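You operate a simulated robot arm through the tools that you are given. There is no shell and no other tool. Be economical: measure what you need, move in short steps, check, and stop when the job is done.

You are at the controls of a simulated robot arm. One attempt, no reset.

## Task
Count the yellow inserts on the top of the sample bench, then put as many of the green nozzles from the top of the sample bench on the top of the dry box.

It is judged by the outcome, as a careful person would: the job done as asked, and still so three seconds after it is handed in. It fails if anything else is knocked over, pushed out of place, dropped, spilled or broken.

## Robot
A 7-joint arm with a two-finger parallel gripper, fixed in place. Base frame: the origin is at the foot of the arm, x ahead of it, y to its left, z up; the work surface is at about z = 0. Readings come in cm, degrees, newtons and seconds.
With the tool pointing down near the work surface it reaches from about 24 to 62 cm from the base axis. Its first joint turns from -66.0 to 66.0 degrees. Payload 2.6 kg.
Tool frame: the origin (TCP) lies between the finger pads and is the grasp point; the fingertips stand 3 cm ahead of it; z points along the fingers, y is the line along which they close. Largest opening 9.4 cm; finger width 2.8, thickness 1; the body of the gripper, 5 by 9.6 cm, starts 5.5 cm behind the TCP.
Orientation is told as [roll, pitch, yaw] about the base's x, y, z axes, in that order, counted from this pose: with the fingers straight down and closing along the base's y, the tool's x points along the base's -x, its y along +y and its z along -z.

## Interface
- The arm moves only by the tool step_arm. Its argument "increments" is a list of rows, each a list of 3 entries, a list of its own where there are three numbers: the turn, a rotation vector about the tool's x, y, z in units of 6 degrees (1.0 is 6 degrees), then the shift along the tool's x, y, z in units of 40 mm (1.0 is 40 mm), then the gripper command, from -1 (fully open) to 1 (shut), values between in proportion. In form: [[[wx, wy, wz], [dx, dy, dz], gripper], ...]. A call has 1 to 8 rows; each row shifts and turns the commanded pose from where the row before left it, along the tool's axes as they then stand. A call with a number of a shift or a turn outside -1 to 1 is refused whole. Each row takes 0.2 s and may step no farther than 5 cm and 8.6 degrees from the row before; otherwise, or with a gripper value out of range, the whole call is refused. A pose out of reach is approached as far as the arm can. The call stops where the force on the tool passes 40 N (or 10 N more than at its start, if that is more) or the arm is blocked; 0.2 s more then pass. The fingers move at their own pace (about 7.2 cm/s each) and stop on an object; they squeeze with about 36 N. The grip force told is the motor's: it shows also when the fingers shut on nothing. Time passes only in rows, and 0.2 s behind the last, so rows that do not move let the fingers close. The reply holds the time, the measured pose of the TCP, the force on the tool along the base axes, the opening and the grip force, in the units named above and with some noise, and new pictures: "pictures" is both (left out), scene, wrist or none.
- Cameras (640 x 400 px; columns grow to the right, rows downward): "scene" is fixed at [2.37, 42.63, 55.83]; the picture's right is [-0.85, -0.52, 0.00], its down [-0.33, 0.54, -0.77] and it looks along [0.40, -0.66, -0.64] (base axes); focal length 254 px, centre (320, 200). "wrist" rides on the gripper at [-3.7, 0, -5.8] in the tool frame; the picture's right is [0.00, -1.00, 0.00], its down [0.97, 0.00, -0.24] and it looks along [0.24, 0.00, 0.97] (tool axes); focal length 218 px, centre (320, 200). There is no depth. A picture from a camera that has moved, and an enlarged one, comes with that camera's place and axes in the base frame and with its lens.
- zoom(camera, box): a new picture of the part [left, top, right, bottom] of that camera's present view, enlarged. The clock stands still meanwhile.
- hand_in(): hands the job in; it is judged then, once.

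Go step by step. Nothing tells you positions but the pictures and the camera data: compare them with the known pose of the tool, close in by small moves and look again before you grip or let go. The budget is 90 turns and 150 pictures, counting those below and the enlarged ones. Unless the task says otherwise, let go and move clear before handing in, and close with one line.

The tools are called after "Emit:" as name(argument=value, ...) on one line, values as JSON. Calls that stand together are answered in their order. step_arm: Moves the arm, as the interface text tells. Its arguments: {"type":"object","properties":{"increments":{"type":"array"},"pictures":{"type":"string","enum":["both","scene","wrist","none"]}},"required":["increments"]} The other tools are called the same way: zoom (camera, box) takes an enlarged picture of a part of a camera's view; hand_in () hands the job in.

At the start:

```text
t: 0.0
tcp_pos: [34.69, -17.25, 36.85]
orientation: [0.0, 0.0, -0.1]
wrist_force: [-0.1, 0.0, 0.1]
opening: 9.41
grip_force: 0.0
```

scene: 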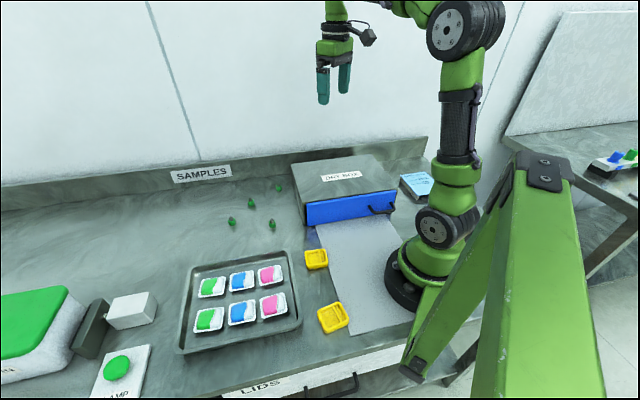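
wrist: 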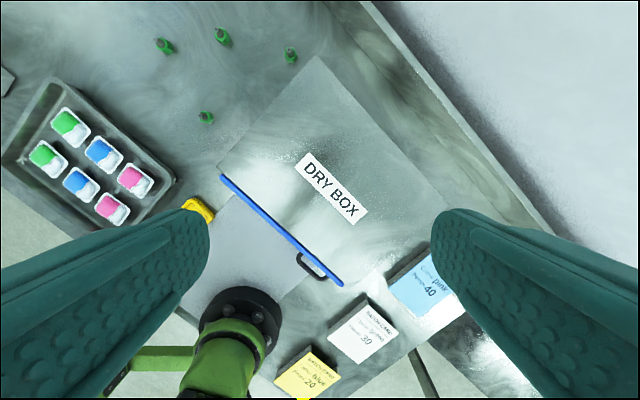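

I see what look like two yellow inserts and four small green nozzles on the bench, next to the dry box. I'll zoom in to confirm the count and positions.

Emit:
zoom(camera="scene", box=[210, 150, 410, 275])

Emit:
zoom(camera="scene", box=[170, 230, 430, 392])

Emit:
zoom(camera="wrist", box=[130, 0, 370, 150])

Emit:
zoom(camera="wrist", box=[120, 180, 440, 400])

Emit:
zoom(camera="scene", box=[0, 260, 200, 400])

```text
3.20 times, centred on (310, 212) of scene
camera zoom: at [2.37, 42.63, 55.83], right [-0.85, -0.52, 0.0], down [-0.33, 0.54, -0.77], along [0.4, -0.66, -0.64], focal length 813 px, centre (352, 160)
```

zoom: 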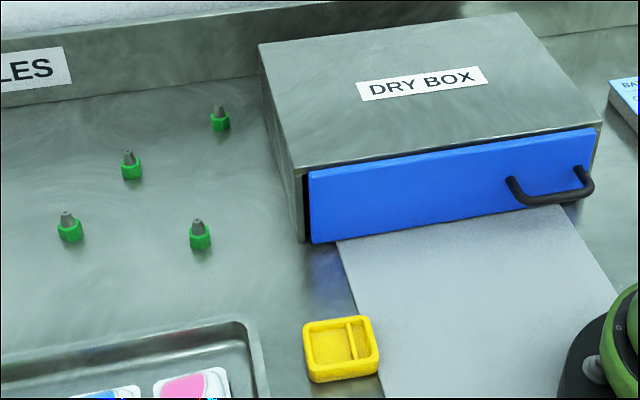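

```text
2.46 times, centred on (300, 311) of scene
camera zoom: at [2.37, 42.63, 55.83], right [-0.85, -0.52, 0.0], down [-0.33, 0.54, -0.77], along [0.4, -0.66, -0.64], focal length 626 px, centre (369, -73)
```

zoom: 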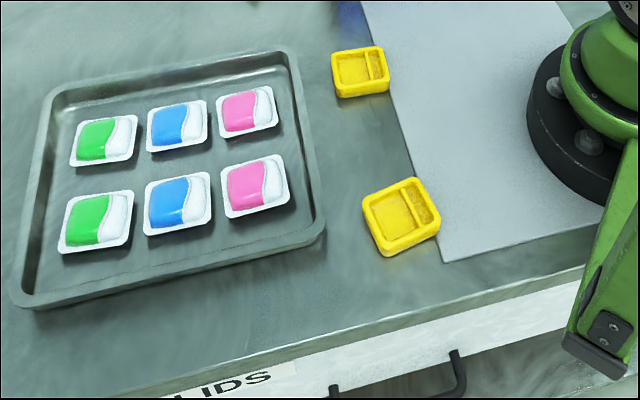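

```text
2.67 times, centred on (250, 75) of wrist
camera zoom: at [38.47, -17.34, 42.55], right [0.0, -1.0, 0.0], down [-0.97, 0.0, 0.24], along [-0.24, 0.0, -0.97], focal length 582 px, centre (507, 533)
```

zoom: 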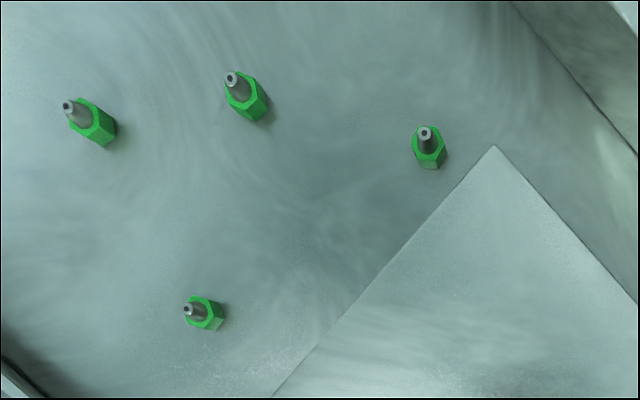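

```text
1.82 times, centred on (280, 290) of wrist
camera zoom: at [38.47, -17.34, 42.55], right [0.0, -1.0, 0.0], down [-0.97, 0.0, 0.24], along [-0.24, 0.0, -0.97], focal length 397 px, centre (393, 36)
```

zoom: 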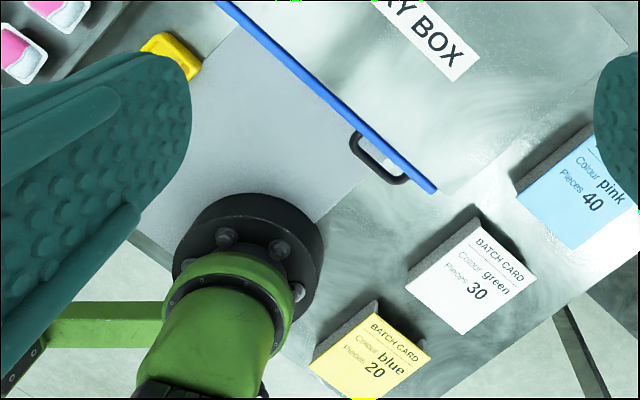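

```text
2.86 times, centred on (100, 330) of scene
camera zoom: at [2.37, 42.63, 55.83], right [-0.85, -0.52, 0.0], down [-0.33, 0.54, -0.77], along [0.4, -0.66, -0.64], focal length 726 px, centre (949, -171)
```

zoom: 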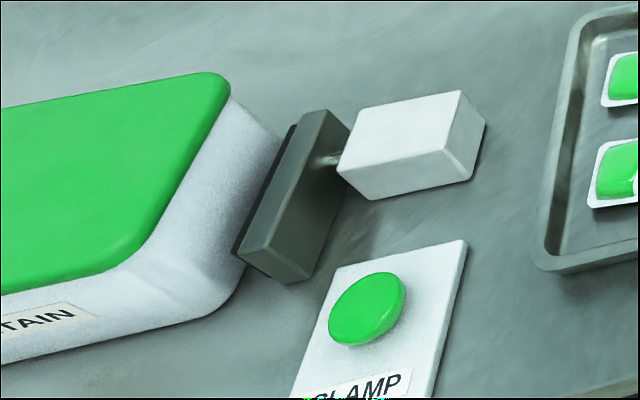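

There are two yellow inserts, so I need to move two nozzles. I'll take the ones at about (43.2, 3.0) and (55.8, -1.2), and put them on the dry box top, which is at z≈9.6. First I'll hover over the nearer one.

Emit:
step_arm(increments=[[[0, 0, 0], [-0.266, 0.633, 0.625], -0.1], [[0, 0, 0], [-0.266, 0.633, 0.625], -0.1], [[0, 0, 0], [-0.266, 0.633, 0.625], -0.1], [[0, 0, 0], [-0.266, 0.633, 0.625], -0.1], [[0, 0, 0], [-0.266, 0.633, 0.625], -0.1], [[0, 0, 0], [-0.266, 0.633, 0.625], -0.1], [[0, 0, 0], [-0.266, 0.633, 0.625], -0.1], [[0, 0, 0], [-0.266, 0.633, 0.625], -0.1]])

```text
t: 1.8
tcp_pos: [43.42, 3.13, 16.6]
orientation: [-0.1, 0.1, -0.1]
wrist_force: [0.5, 0.0, -0.8]
opening: 5.19
grip_force: 0.0
camera wrist: at [47.11, 3.06, 22.36], right [0.0, -1.0, 0.0], down [-0.97, 0.0, 0.24], along [-0.24, 0.0, -0.97], focal length 218 px, centre (320, 200)
```

scene: 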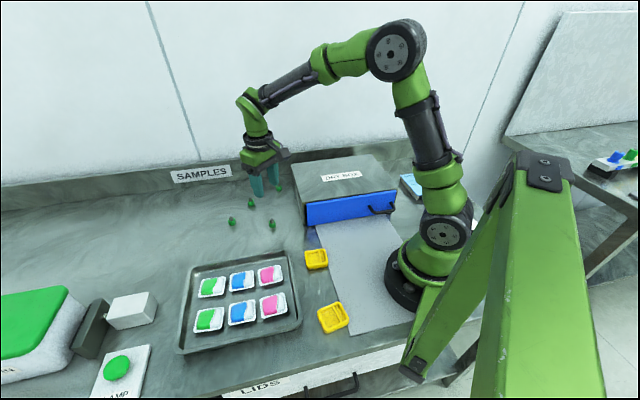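
wrist: 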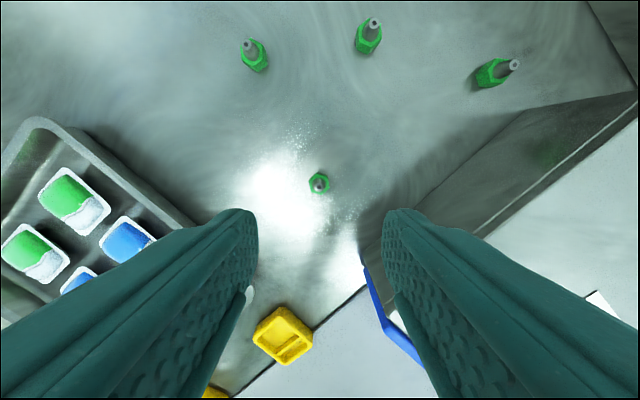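

The nozzle sits at about (43.5, 3.2), right between the fingers. I'm going down over it.

Emit:
step_arm(increments=[[[0, 0, 0], [-0.03, 0.02, 0.7], -0.1], [[0, 0, 0], [0, 0, 0.7], -0.1], [[0, 0, 0], [0, 0, 0.7], -0.1], [[0, 0, 0], [0, 0, 0.5], -0.1], [[0, 0, 0], [0, 0, 0.35], -0.1], [[0, 0, 0], [0, 0, 0.2], -0.1]])

```text
t: 3.2
tcp_pos: [43.35, 3.31, 4.07]
orientation: [-0.1, 0.1, 0.0]
wrist_force: [0.1, 1.2, -0.8]
opening: 5.16
grip_force: 0.0
camera wrist: at [47.05, 3.15, 9.9], right [0.0, -1.0, 0.0], down [-0.97, 0.0, 0.24], along [-0.24, 0.0, -0.97], focal length 218 px, centre (320, 200)
```

scene: 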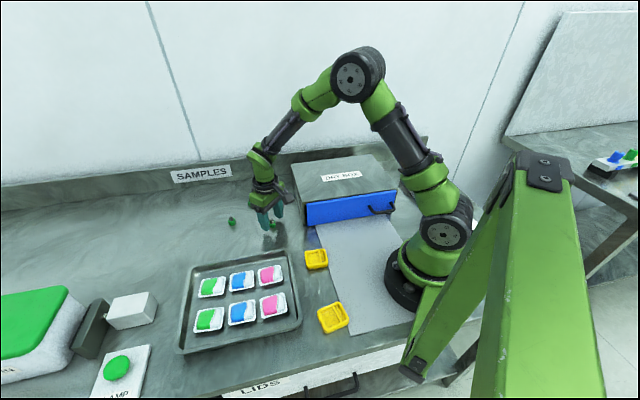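
wrist: 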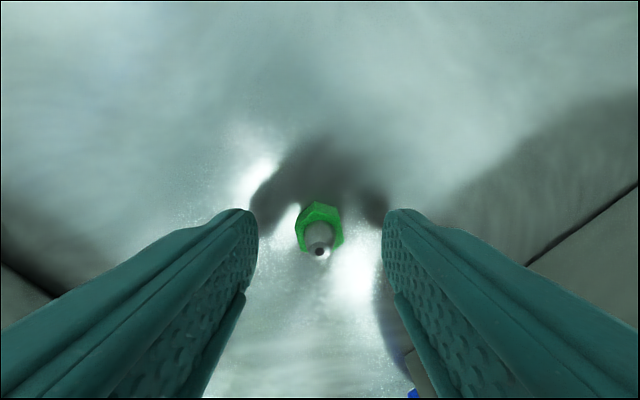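

The nozzle is centred, about 0.4 cm ahead. I'll make a small correction, go down slightly and close.

Emit:
step_arm(increments=[[[0, 0, 0], [-0.1, 0, 0.06], -0.1], [[0, 0, 0], [0, 0, 0.06], -0.1], [[0, 0, 0], [0, 0, 0], 0.4], [[0, 0, 0], [0, 0, 0], 1], [[0, 0, 0], [0, 0, 0], 1], [[0, 0, 0], [0, 0, 0], 1]], pictures="wrist")

```text
t: 4.6
tcp_pos: [43.75, 3.09, 3.71]
orientation: [0.0, 0.0, 0.0]
wrist_force: [0.4, 0.0, 0.0]
opening: 1.97
grip_force: 36.1
camera wrist: at [47.47, 3.06, 9.49], right [0.0, -1.0, 0.0], down [-0.97, 0.0, 0.24], along [-0.24, 0.0, -0.97], focal length 218 px, centre (320, 200)
```

wrist: 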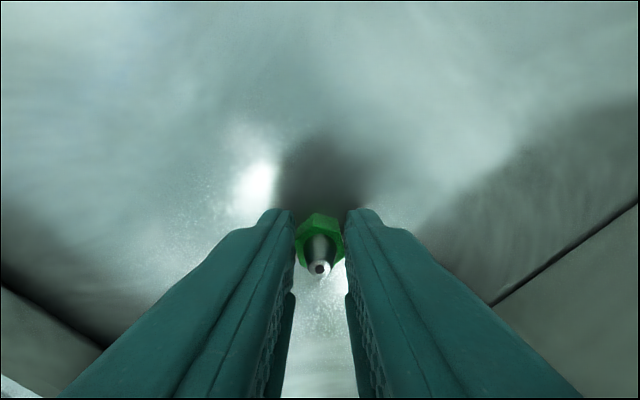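

The nozzle is gripped at an opening of 1.97 cm. I'll lift straight up and check.

Emit:
step_arm(increments=[[[0, 0, 0], [0, 0, -0.3], 1], [[0, 0, 0], [0, 0, -0.6], 1], [[0, 0, 0], [0, 0, -0.8], 1], [[0, 0, 0], [0, 0, -0.8], 1], [[0, 0, 0], [0, 0, -0.8], 1], [[0, 0, 0], [0, 0, -0.7], 1]], pictures="wrist")

Emit:
step_arm(increments=[[[0, 0, 0], [0.243, -0.66, 0], 1], [[0, 0, 0], [0.243, -0.66, 0], 1], [[0, 0, 0], [0.243, -0.66, 0], 1], [[0, 0, 0], [0.243, -0.66, 0], 1], [[0, 0, 0], [0.243, -0.66, 0], 1], [[0, 0, 0], [0.243, -0.66, 0], 1], [[0, 0, 0], [0.243, -0.66, 0], 1], [[0, 0, 0], [0.243, -0.66, 0], 1]])

```text
t: 6.0
tcp_pos: [43.56, 3.22, 19.48]
orientation: [0.1, 0.0, 0.0]
wrist_force: [-0.2, 0.7, 0.7]
opening: 1.99
grip_force: 35.8
camera wrist: at [47.28, 3.13, 25.31], right [0.0, -1.0, 0.0], down [-0.97, 0.0, 0.24], along [-0.24, 0.0, -0.97], focal length 218 px, centre (320, 200)
```

wrist: 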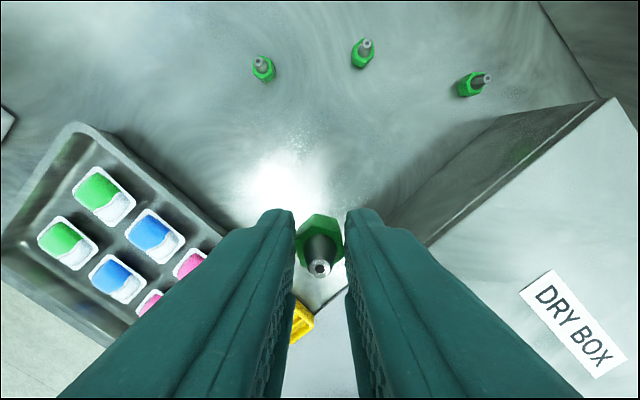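

```text
t: 7.8
tcp_pos: [36.13, -18.02, 19.75]
orientation: [0.0, 0.0, 0.1]
wrist_force: [0.5, 0.1, -0.1]
opening: 2.0
grip_force: 36.8
camera wrist: at [39.86, -18.18, 25.51], right [0.0, -1.0, 0.0], down [-0.97, 0.0, 0.24], along [-0.24, 0.0, -0.97], focal length 218 px, centre (320, 200)
```

scene: 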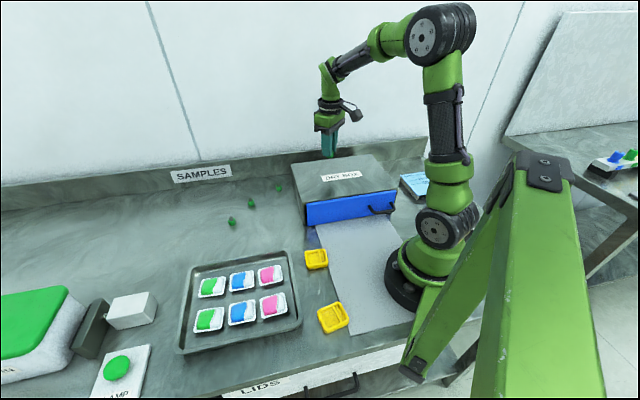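
wrist: 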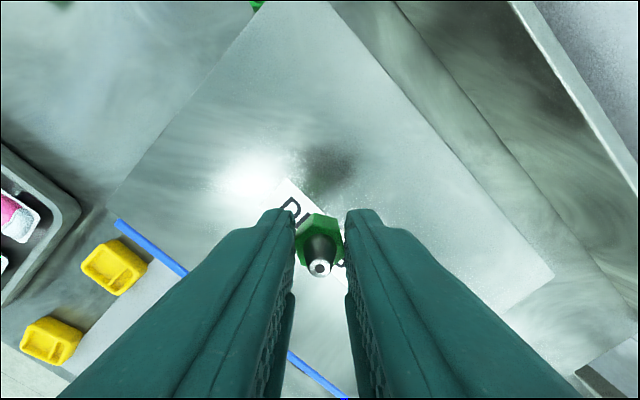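

The nozzle is above the dry box. I'll shift 2.7 cm forward to clear the label, then go down close to the top.

Emit:
step_arm(increments=[[[0, 0, 0], [-0.67, 0, 0], 1], [[0, 0, 0], [0, 0, 0.5], 1], [[0, 0, 0], [0, 0, 0.5], 1], [[0, 0, 0], [0, 0, 0.35], 1], [[0, 0, 0], [0, 0, 0], 1]])

```text
t: 9.0
tcp_pos: [38.69, -17.95, 14.07]
orientation: [0.0, 0.0, 0.0]
wrist_force: [0.4, 0.2, -0.5]
opening: 2.01
grip_force: 35.8
camera wrist: at [42.47, -18.12, 19.79], right [0.0, -1.0, 0.0], down [-0.97, 0.0, 0.24], along [-0.24, 0.0, -0.97], focal length 218 px, centre (320, 200)
```

scene: 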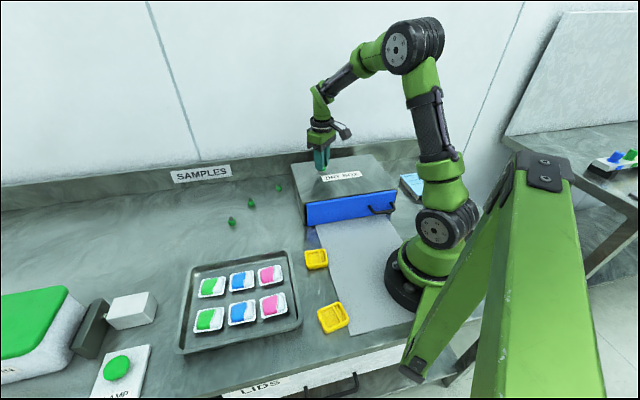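
wrist: 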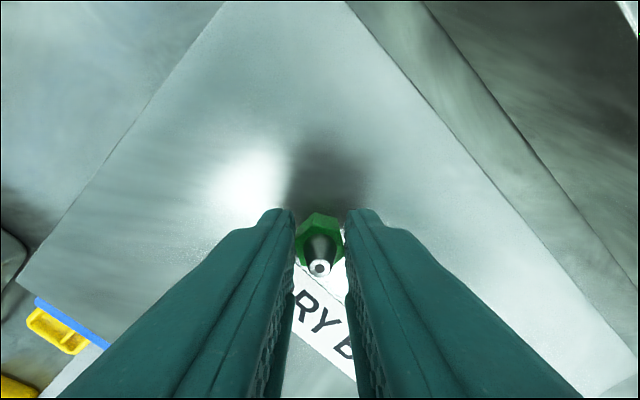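

The nozzle is just off the label and slightly above the top. I'll lower it in small steps and watch the force.

Emit:
step_arm(increments=[[[0, 0, 0], [0, 0, 0.04], 1], [[0, 0, 0], [0, 0, 0.04], 1], [[0, 0, 0], [0, 0, 0.04], 1], [[0, 0, 0], [0, 0, 0], 1]], pictures="none")

Emit:
zoom(camera="scene", box=[280, 130, 360, 190])

```text
t: 10.0
tcp_pos: [38.62, -18.04, 13.76]
orientation: [-0.1, 0.0, 0.0]
wrist_force: [-0.4, 0.6, -0.2]
opening: 2.01
grip_force: 36.2
```

```text
6.67 times, centred on (320, 160) of scene
camera zoom: at [2.37, 42.63, 55.83], right [-0.85, -0.52, 0.0], down [-0.33, 0.54, -0.77], along [0.4, -0.66, -0.64], focal length 1694 px, centre (320, 467)
```

zoom: 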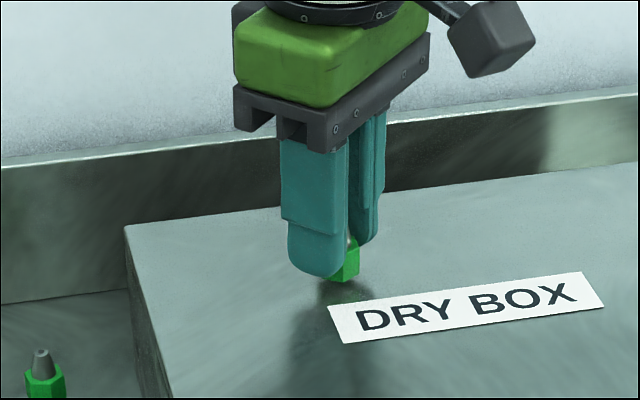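

It's still slightly above the top with no contact force. I'll keep lowering.

Emit:
step_arm(increments=[[[0, 0, 0], [0, 0, 0.03], 1], [[0, 0, 0], [0, 0, 0.03], 1], [[0, 0, 0], [0, 0, 0], 1]], pictures="none")

Emit:
step_arm(increments=[[[0, 0, 0], [0, 0, 0.03], 1], [[0, 0, 0], [0, 0, 0.03], 1], [[0, 0, 0], [0, 0, 0], 1]], pictures="none")

Emit:
zoom(camera="scene", box=[280, 130, 360, 190])

```text
t: 10.8
tcp_pos: [38.52, -17.95, 13.5]
orientation: [0.1, 0.0, 0.0]
wrist_force: [0.3, -0.2, -0.5]
opening: 2.01
grip_force: 36.2
```

```text
t: 11.6
tcp_pos: [38.67, -17.93, 13.31]
orientation: [0.0, 0.0, 0.0]
wrist_force: [0.0, -0.3, -0.7]
opening: 2.0
grip_force: 35.9
```

```text
6.67 times, centred on (320, 160) of scene
camera zoom: at [2.37, 42.63, 55.83], right [-0.85, -0.52, 0.0], down [-0.33, 0.54, -0.77], along [0.4, -0.66, -0.64], focal length 1694 px, centre (320, 467)
```

zoom: 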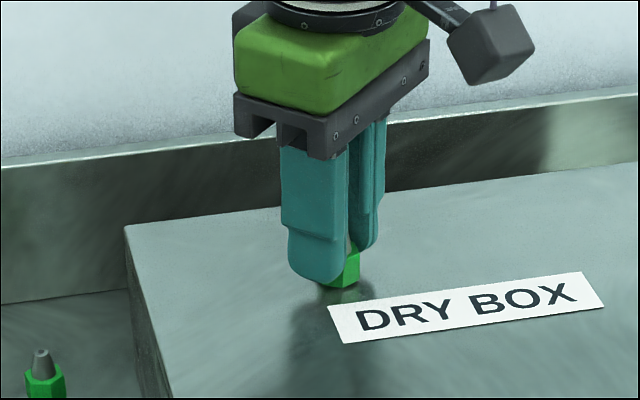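

Almost touching now, but still no contact force. I'll keep going in 1 mm steps.

Emit:
step_arm(increments=[[[0, 0, 0], [0, 0, 0.025], 1], [[0, 0, 0], [0, 0, 0.025], 1], [[0, 0, 0], [0, 0, 0], 1]], pictures="none")

Emit:
step_arm(increments=[[[0, 0, 0], [0, 0, 0.025], 1], [[0, 0, 0], [0, 0, 0], 1]], pictures="none")

Emit:
zoom(camera="scene", box=[280, 130, 360, 190])

```text
t: 12.4
tcp_pos: [38.64, -17.92, 13.22]
orientation: [0.0, 0.0, 0.0]
wrist_force: [-0.8, -0.2, -0.5]
opening: 1.99
grip_force: 35.7
```

```text
t: 13.0
tcp_pos: [38.81, -18.03, 13.24]
orientation: [-0.2, -0.1, 0.1]
wrist_force: [-5.8, 1.7, 17.3]
opening: 1.95
grip_force: 35.6
```

```text
6.67 times, centred on (320, 160) of scene
camera zoom: at [2.36, 42.64, 55.83], right [-0.85, -0.52, 0.0], down [-0.33, 0.54, -0.77], along [0.4, -0.66, -0.64], focal length 1694 px, centre (320, 467)
```

zoom: 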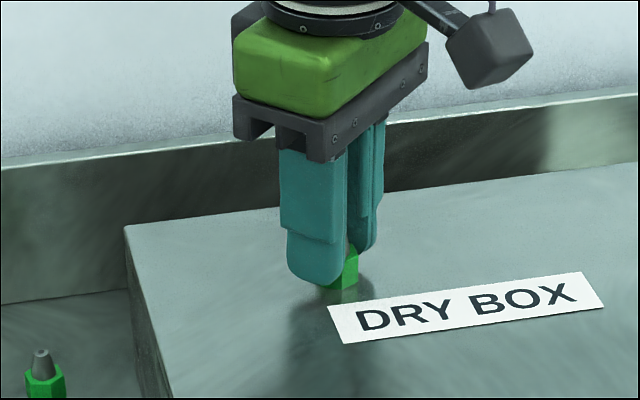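

The 17 N force shows contact. I'll back off a hair, open, and lift clear.

Emit:
step_arm(increments=[[[0, 0, 0], [0, 0, -0.02], 1], [[0, 0, 0], [0, 0, 0], 0.45], [[0, 0, 0], [0, 0, 0], 0.2], [[0, 0, 0], [0, 0, 0], 0], [[0, 0, 0], [0, 0, -0.3], 0], [[0, 0, 0], [0, 0, -0.6], 0], [[0, 0, 0], [0, 0, -0.8], 0]])

```text
t: 14.6
tcp_pos: [38.58, -17.81, 20.02]
orientation: [-0.1, 0.1, 0.0]
wrist_force: [-0.6, -0.1, -0.4]
opening: 4.69
grip_force: 0.1
camera wrist: at [42.25, -17.92, 25.92], right [0.0, -1.0, 0.0], down [-0.97, 0.0, 0.24], along [-0.24, 0.0, -0.97], focal length 218 px, centre (320, 200)
```

scene: 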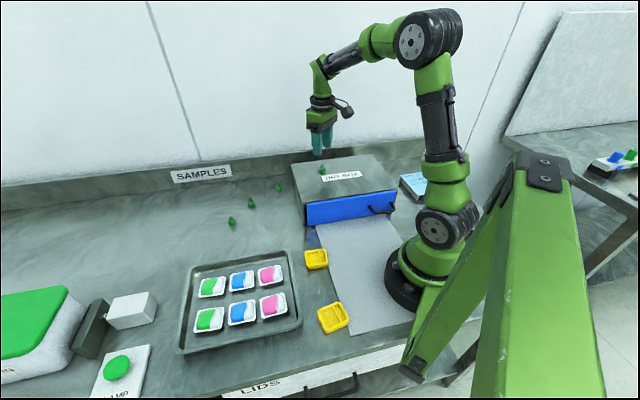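
wrist: 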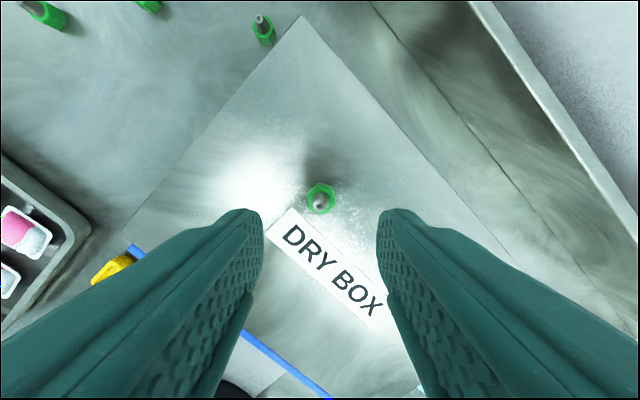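

The first nozzle is standing on the dry box. Next I'll go above the second one, at about (55.9, -1.0).

Emit:
step_arm(increments=[[[0, 0, 0], [-0.541, 0.525, 0], -0.1], [[0, 0, 0], [-0.541, 0.525, 0], -0.1], [[0, 0, 0], [-0.541, 0.525, 0], -0.1], [[0, 0, 0], [-0.541, 0.525, 0], -0.1], [[0, 0, 0], [-0.541, 0.525, 0.1], -0.1], [[0, 0, 0], [-0.541, 0.525, 0.3], -0.1], [[0, 0, 0], [-0.541, 0.525, 0.4], -0.1], [[0, 0, 0], [-0.541, 0.525, 0.4], -0.1]])

```text
t: 16.4
tcp_pos: [55.71, -1.1, 15.39]
orientation: [0.0, -0.1, 0.1]
wrist_force: [-0.2, 0.5, -0.1]
opening: 5.18
grip_force: 0.0
camera wrist: at [59.47, -1.11, 20.97], right [0.0, -1.0, 0.0], down [-0.97, 0.0, 0.24], along [-0.24, 0.0, -0.97], focal length 218 px, centre (320, 200)
```

scene: 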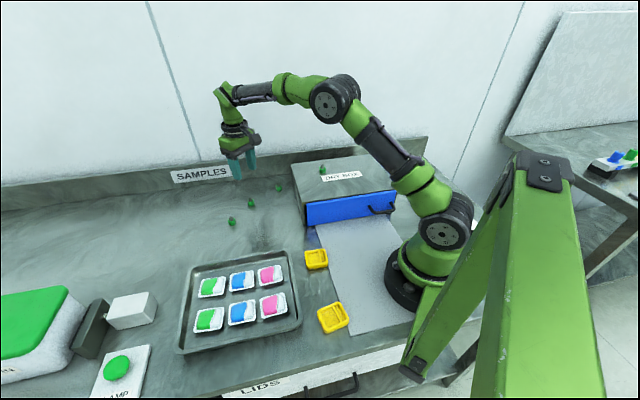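
wrist: 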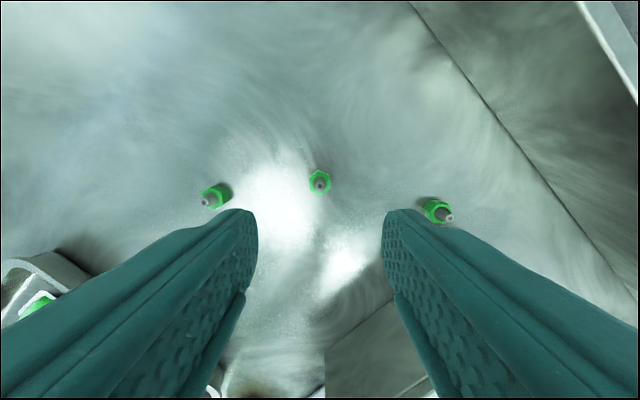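

The second nozzle is centred, about 0.4 cm ahead of the TCP. I'm going down over it.

Emit:
step_arm(increments=[[[0, 0, 0], [-0.11, 0, 0.6], -0.1], [[0, 0, 0], [0, 0, 0.7], -0.1], [[0, 0, 0], [0, 0, 0.7], -0.1], [[0, 0, 0], [0, 0, 0.5], -0.1], [[0, 0, 0], [0, 0, 0.25], -0.1], [[0, 0, 0], [0, 0, 0.12], -0.1]], pictures="wrist")

```text
t: 17.8
tcp_pos: [56.25, -1.3, 3.74]
orientation: [0.0, 0.0, 0.0]
wrist_force: [-0.6, -1.1, -0.4]
opening: 5.15
grip_force: 0.0
camera wrist: at [59.99, -1.28, 9.55], right [0.0, -1.0, 0.0], down [-0.97, 0.0, 0.24], along [-0.24, 0.0, -0.97], focal length 218 px, centre (320, 200)
```

wrist: 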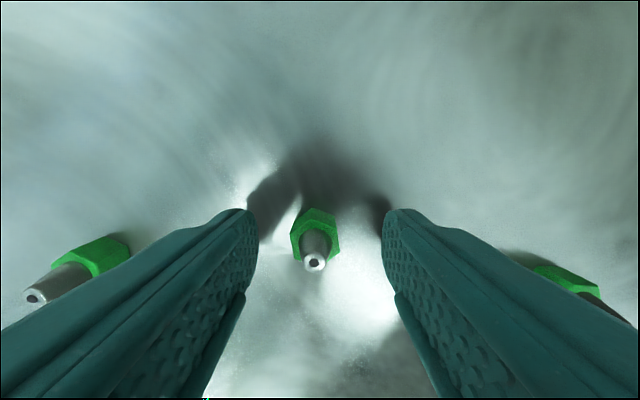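

It lines up well apart from about 0.2 cm in y. I'll nudge across and close.

Emit:
step_arm(increments=[[[0, 0, 0], [0, 0.05, 0], -0.1], [[0, 0, 0], [0, 0, 0], 0.4], [[0, 0, 0], [0, 0, 0], 1], [[0, 0, 0], [0, 0, 0], 1], [[0, 0, 0], [0, 0, 0], 1]], pictures="none")

Emit:
step_arm(increments=[[[0, 0, 0], [0, 0, -0.3], 1], [[0, 0, 0], [0, 0, -0.6], 1], [[0, 0, 0], [0, 0, -0.8], 1], [[0, 0, 0], [0, 0, -0.8], 1], [[0, 0, 0], [0, 0, -0.8], 1], [[0, 0, 0], [0, 0, -0.8], 1]])

```text
t: 19.0
tcp_pos: [56.22, -0.9, 3.92]
orientation: [0.0, 0.0, 0.0]
wrist_force: [-0.8, -0.1, -0.2]
opening: 1.7
grip_force: 35.8
```

```text
t: 20.4
tcp_pos: [56.15, -1.08, 20.25]
orientation: [0.0, -0.1, 0.0]
wrist_force: [0.3, -0.3, 0.4]
opening: 1.71
grip_force: 35.9
camera wrist: at [60.04, -1.28, 25.97], right [0.0, -1.0, 0.0], down [-0.97, 0.0, 0.24], along [-0.24, 0.0, -0.97], focal length 218 px, centre (320, 200)
```

scene: 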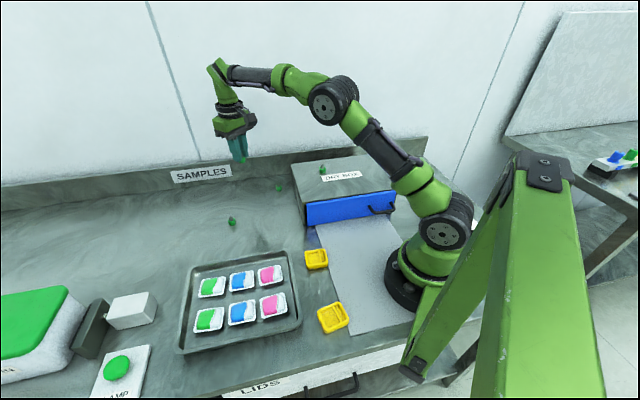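
wrist: 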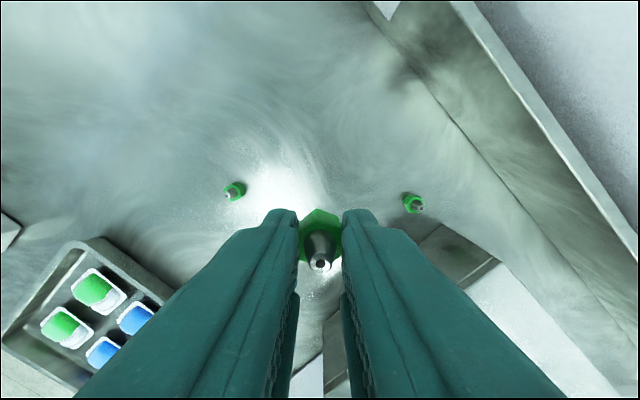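

The second nozzle is in the grip. I'll carry it to a free spot on the dry box at about (43.3, -16.2).

Emit:
step_arm(increments=[[[0, 0, 0], [0.535, -0.63, 0], 1], [[0, 0, 0], [0.535, -0.63, 0], 1], [[0, 0, 0], [0.535, -0.63, 0], 1], [[0, 0, 0], [0.535, -0.63, 0], 1], [[0, 0, 0], [0.535, -0.63, 0], 1], [[0, 0, 0], [0.535, -0.63, 0], 1], [[0, 0, 0], [0, 0, 0], 1]])

```text
t: 22.0
tcp_pos: [43.33, -16.15, 20.0]
orientation: [0.0, 0.1, 0.0]
wrist_force: [-0.5, -0.1, -0.7]
opening: 1.96
grip_force: 36.0
camera wrist: at [47.12, -16.19, 25.75], right [0.0, -1.0, 0.0], down [-0.97, 0.0, 0.24], along [-0.24, 0.0, -0.97], focal length 218 px, centre (320, 200)
```

scene: 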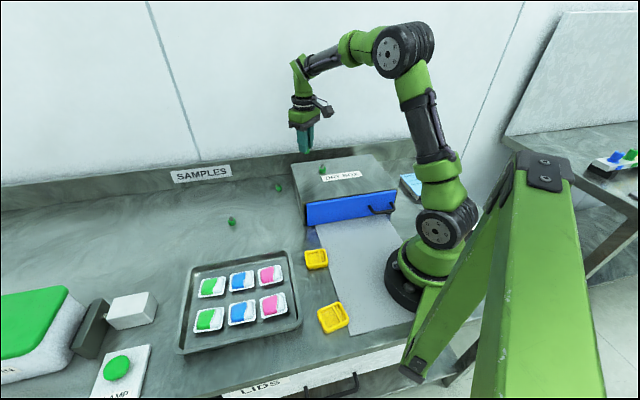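
wrist: 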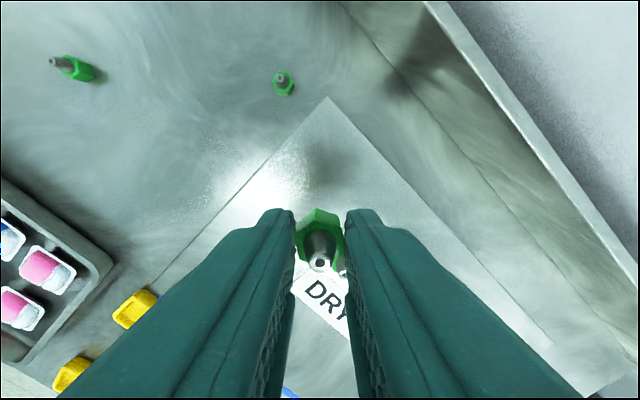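

The opening went from 1.71 to 1.96 cm, so the nozzle may have shifted in the grip. I'll look at it closely before lowering.

Emit:
zoom(camera="scene", box=[275, 100, 355, 180])

Emit:
zoom(camera="wrist", box=[270, 180, 370, 290])

```text
5.00 times, centred on (315, 140) of scene
camera zoom: at [2.37, 42.63, 55.83], right [-0.85, -0.52, 0.0], down [-0.33, 0.54, -0.77], along [0.4, -0.66, -0.64], focal length 1271 px, centre (345, 500)
```

zoom: 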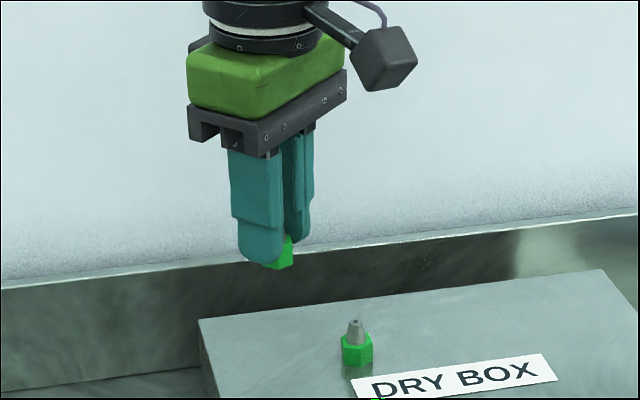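

```text
3.64 times, centred on (320, 235) of wrist
camera zoom: at [47.12, -16.19, 25.75], right [0.0, -1.0, 0.0], down [-0.97, 0.0, 0.24], along [-0.24, 0.0, -0.97], focal length 794 px, centre (320, 73)
```

zoom: 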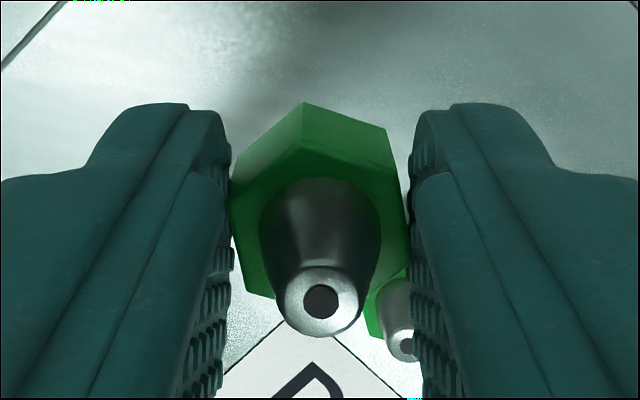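

It turned slightly about the vertical but still looks upright. I'll go down to just above the top.

Emit:
step_arm(increments=[[[0, 0, 0], [0, 0, 0.5], 1], [[0, 0, 0], [0, 0, 0.5], 1], [[0, 0, 0], [0, 0, 0.4], 1], [[0, 0, 0], [0, 0, 0.1], 1], [[0, 0, 0], [0, 0, 0], 1]], pictures="wrist")

Emit:
zoom(camera="scene", box=[275, 120, 355, 190])

```text
t: 23.2
tcp_pos: [43.63, -16.15, 13.95]
orientation: [0.0, 0.0, 0.0]
wrist_force: [0.0, -0.6, -0.5]
opening: 1.98
grip_force: 36.1
camera wrist: at [47.34, -16.24, 19.73], right [0.0, -1.0, 0.0], down [-0.97, 0.0, 0.24], along [-0.24, 0.0, -0.97], focal length 218 px, centre (320, 200)
```

wrist: 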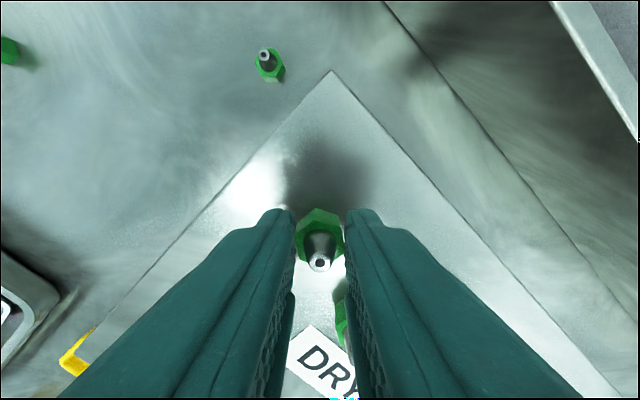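

```text
5.71 times, centred on (315, 155) of scene
camera zoom: at [2.37, 42.63, 55.83], right [-0.85, -0.52, 0.0], down [-0.33, 0.54, -0.77], along [0.4, -0.66, -0.64], focal length 1452 px, centre (349, 457)
```

zoom: 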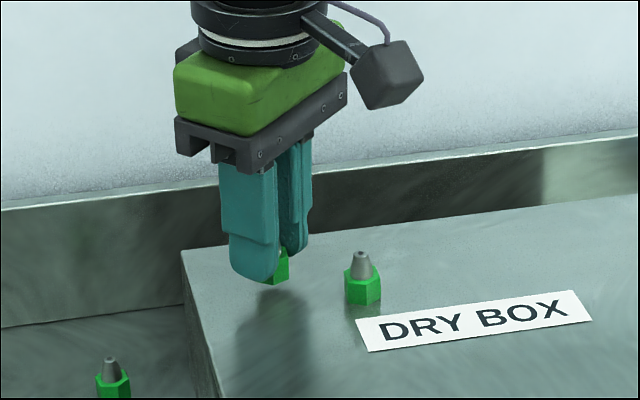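

It's over the box top and clear of the first nozzle. I'll lower it in small steps until contact.

Emit:
step_arm(increments=[[[0, 0, 0], [0, 0, 0.04], 1], [[0, 0, 0], [0, 0, 0.04], 1], [[0, 0, 0], [0, 0, 0.02], 1], [[0, 0, 0], [0, 0, 0], 1]], pictures="none")

Emit:
step_arm(increments=[[[0, 0, 0], [0, 0, 0.03], 1], [[0, 0, 0], [0, 0, 0], 1]], pictures="none")

Emit:
zoom(camera="scene", box=[275, 120, 355, 190])

```text
t: 24.2
tcp_pos: [43.56, -16.2, 13.57]
orientation: [0.0, 0.0, -0.1]
wrist_force: [-0.5, 0.1, 0.0]
opening: 1.98
grip_force: 36.1
```

```text
t: 24.8
tcp_pos: [43.45, -16.24, 13.52]
orientation: [-0.1, 0.0, 0.0]
wrist_force: [-0.1, 0.1, -0.3]
opening: 1.98
grip_force: 36.3
```

```text
5.71 times, centred on (315, 155) of scene
camera zoom: at [2.37, 42.63, 55.83], right [-0.85, -0.52, 0.0], down [-0.33, 0.54, -0.77], along [0.4, -0.66, -0.64], focal length 1452 px, centre (349, 457)
```

zoom: 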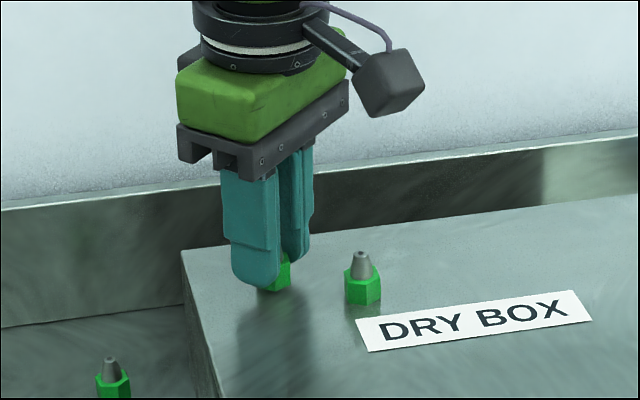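

No contact yet. I'll carry on one small step at a time.

Emit:
step_arm(increments=[[[0, 0, 0], [0, 0, 0.03], 1], [[0, 0, 0], [0, 0, 0], 1]], pictures="none")

Emit:
step_arm(increments=[[[0, 0, 0], [0, 0, 0.025], 1], [[0, 0, 0], [0, 0, 0], 1]], pictures="none")

```text
t: 25.4
tcp_pos: [43.62, -16.22, 13.58]
orientation: [0.0, 0.0, 0.1]
wrist_force: [0.6, -1.0, -1.2]
opening: 1.95
grip_force: 36.0
```

```text
t: 26.0
tcp_pos: [43.5, -16.17, 13.35]
orientation: [-0.1, -0.1, 0.0]
wrist_force: [-0.4, 0.0, -1.0]
opening: 1.98
grip_force: 36.3
```

Emit:
step_arm(increments=[[[0, 0, 0], [0, 0, 0.025], 1], [[0, 0, 0], [0, 0, 0], 1]], pictures="none")

```text
t: 26.6
tcp_pos: [43.5, -16.19, 13.21]
orientation: [-0.1, 0.0, 0.0]
wrist_force: [-1.8, 0.9, 2.6]
opening: 1.98
grip_force: 35.8
```

The 2.6 N force is light contact. I'll take half a step more to seat it, then release and lift.

Emit:
step_arm(increments=[[[0, 0, 0], [0, 0, 0.012], 1], [[0, 0, 0], [0, 0, 0], 1], [[0, 0, 0], [0, 0, 0], 0.45], [[0, 0, 0], [0, 0, 0], 0.2], [[0, 0, 0], [0, 0, 0], 0], [[0, 0, 0], [0, 0, -0.3], 0], [[0, 0, 0], [0, 0, -0.6], 0], [[0, 0, 0], [0, 0, -0.9], 0]])

Emit:
step_arm(increments=[[[0, 0, 0], [0, 0, -0.8], 0], [[0, 0, 0], [0, 0, -0.8], 0], [[0, 0, 0], [0, 0, -0.8], 0], [[0, 0, 0], [0.5, 0, -0.6], 0], [[0, 0, 0], [0.5, 0, -0.6], 0], [[0, 0, 0], [0, 0, 0], 0]])

Emit:
zoom(camera="scene", box=[200, 130, 420, 270])

```text
t: 28.4
tcp_pos: [43.73, -16.13, 20.37]
orientation: [0.0, 0.1, 0.0]
wrist_force: [-0.3, -0.8, 0.7]
opening: 4.71
grip_force: 0.1
camera wrist: at [47.45, -16.19, 26.15], right [0.0, -1.0, 0.0], down [-0.97, 0.0, 0.24], along [-0.24, 0.0, -0.97], focal length 218 px, centre (320, 200)
```

scene: 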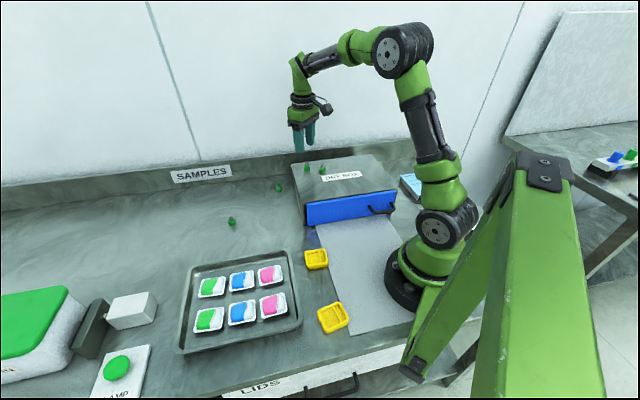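
wrist: 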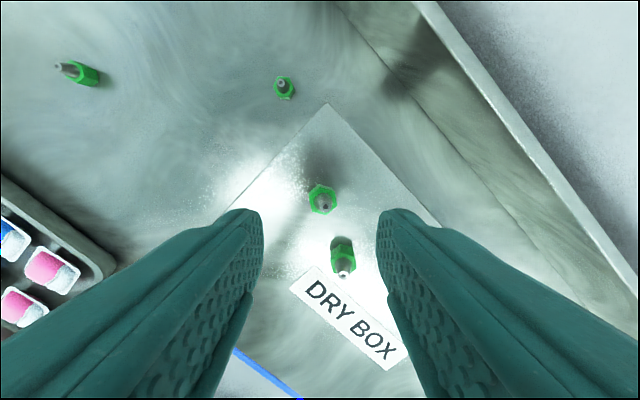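

```text
t: 29.8
tcp_pos: [39.58, -16.33, 34.73]
orientation: [0.0, 0.0, -0.1]
wrist_force: [0.5, 0.1, 0.5]
opening: 4.68
grip_force: 0.0
camera wrist: at [43.35, -16.42, 40.47], right [0.0, -1.0, 0.0], down [-0.97, 0.0, 0.24], along [-0.24, 0.0, -0.97], focal length 218 px, centre (320, 200)
```

scene: 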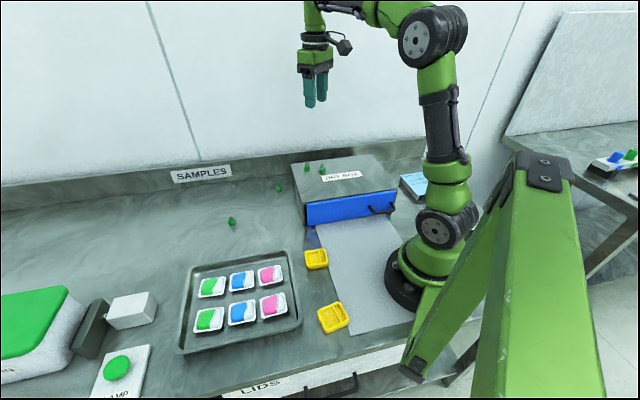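
wrist: 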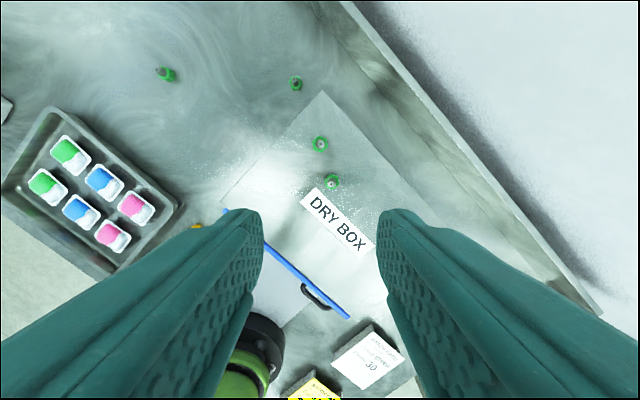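

```text
2.86 times, centred on (310, 200) of scene
camera zoom: at [2.37, 42.63, 55.83], right [-0.85, -0.52, 0.0], down [-0.33, 0.54, -0.77], along [0.4, -0.66, -0.64], focal length 726 px, centre (349, 200)
```

zoom: 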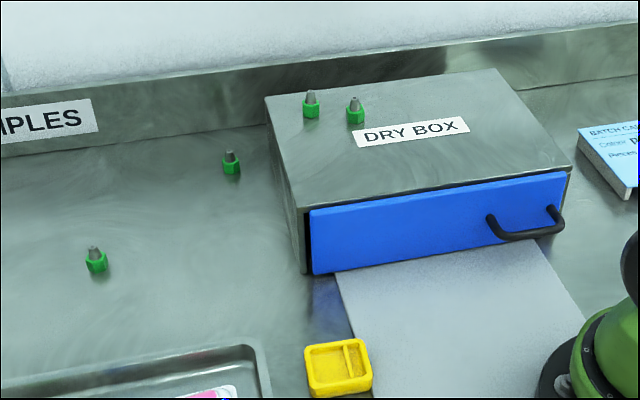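

Both nozzles are standing on the dry box. Before handing in, I'll look around the rest of the bench to make sure no other yellow insert was out of view.

Emit:
step_arm(increments=[[[0, 0, 0], [0, 0.95, 0], 0], [[0, 0, 0], [0, 0.95, 0], 0], [[0, 0, 0], [0, 0.95, 0], 0], [[0, 0, 0], [0, 0.95, 0], 0], [[0, 0, 0], [0, 0.95, 0], 0], [[0, 0, 0], [0, 0.95, 0], 0], [[0, 0, 0], [0, 0.95, 0], 0], [[0, 0, 0], [0, 0.95, 0], 0]])

```text
t: 31.6
tcp_pos: [39.69, 14.2, 34.77]
orientation: [0.0, 0.0, 0.0]
wrist_force: [0.9, 0.0, -0.7]
opening: 4.71
grip_force: 0.0
camera wrist: at [43.47, 14.05, 40.53], right [0.0, -1.0, 0.0], down [-0.97, 0.0, 0.24], along [-0.24, 0.0, -0.97], focal length 218 px, centre (320, 200)
```

scene: 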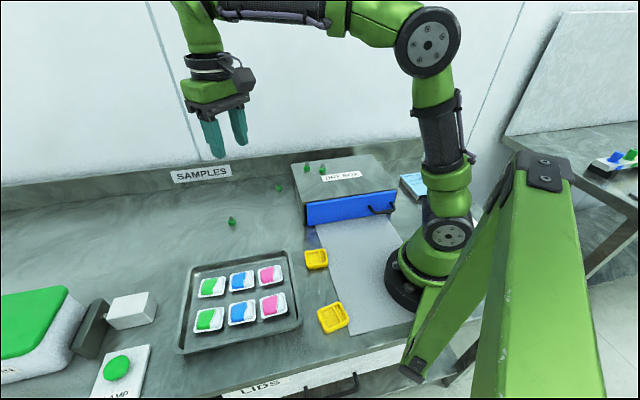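
wrist: 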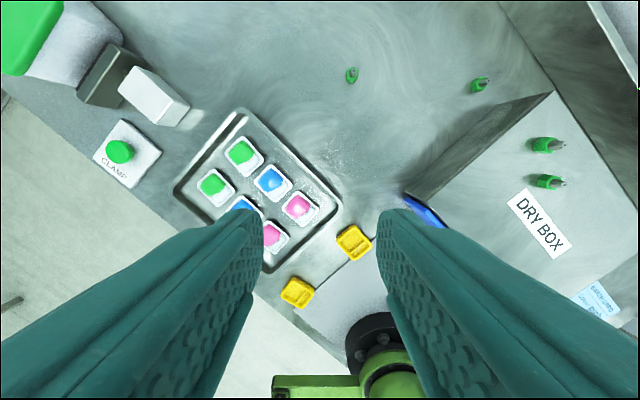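

The bench shows exactly two yellow inserts. Two green nozzles stand on the dry box, nothing else has moved, and the gripper is clear, so I'm handing in.

Emit:
hand_in()

```text
The job is handed in.
```

I counted two yellow inserts on the sample bench, so I moved two green nozzles from the bench to the top of the dry box; both were standing upright when I handed in.
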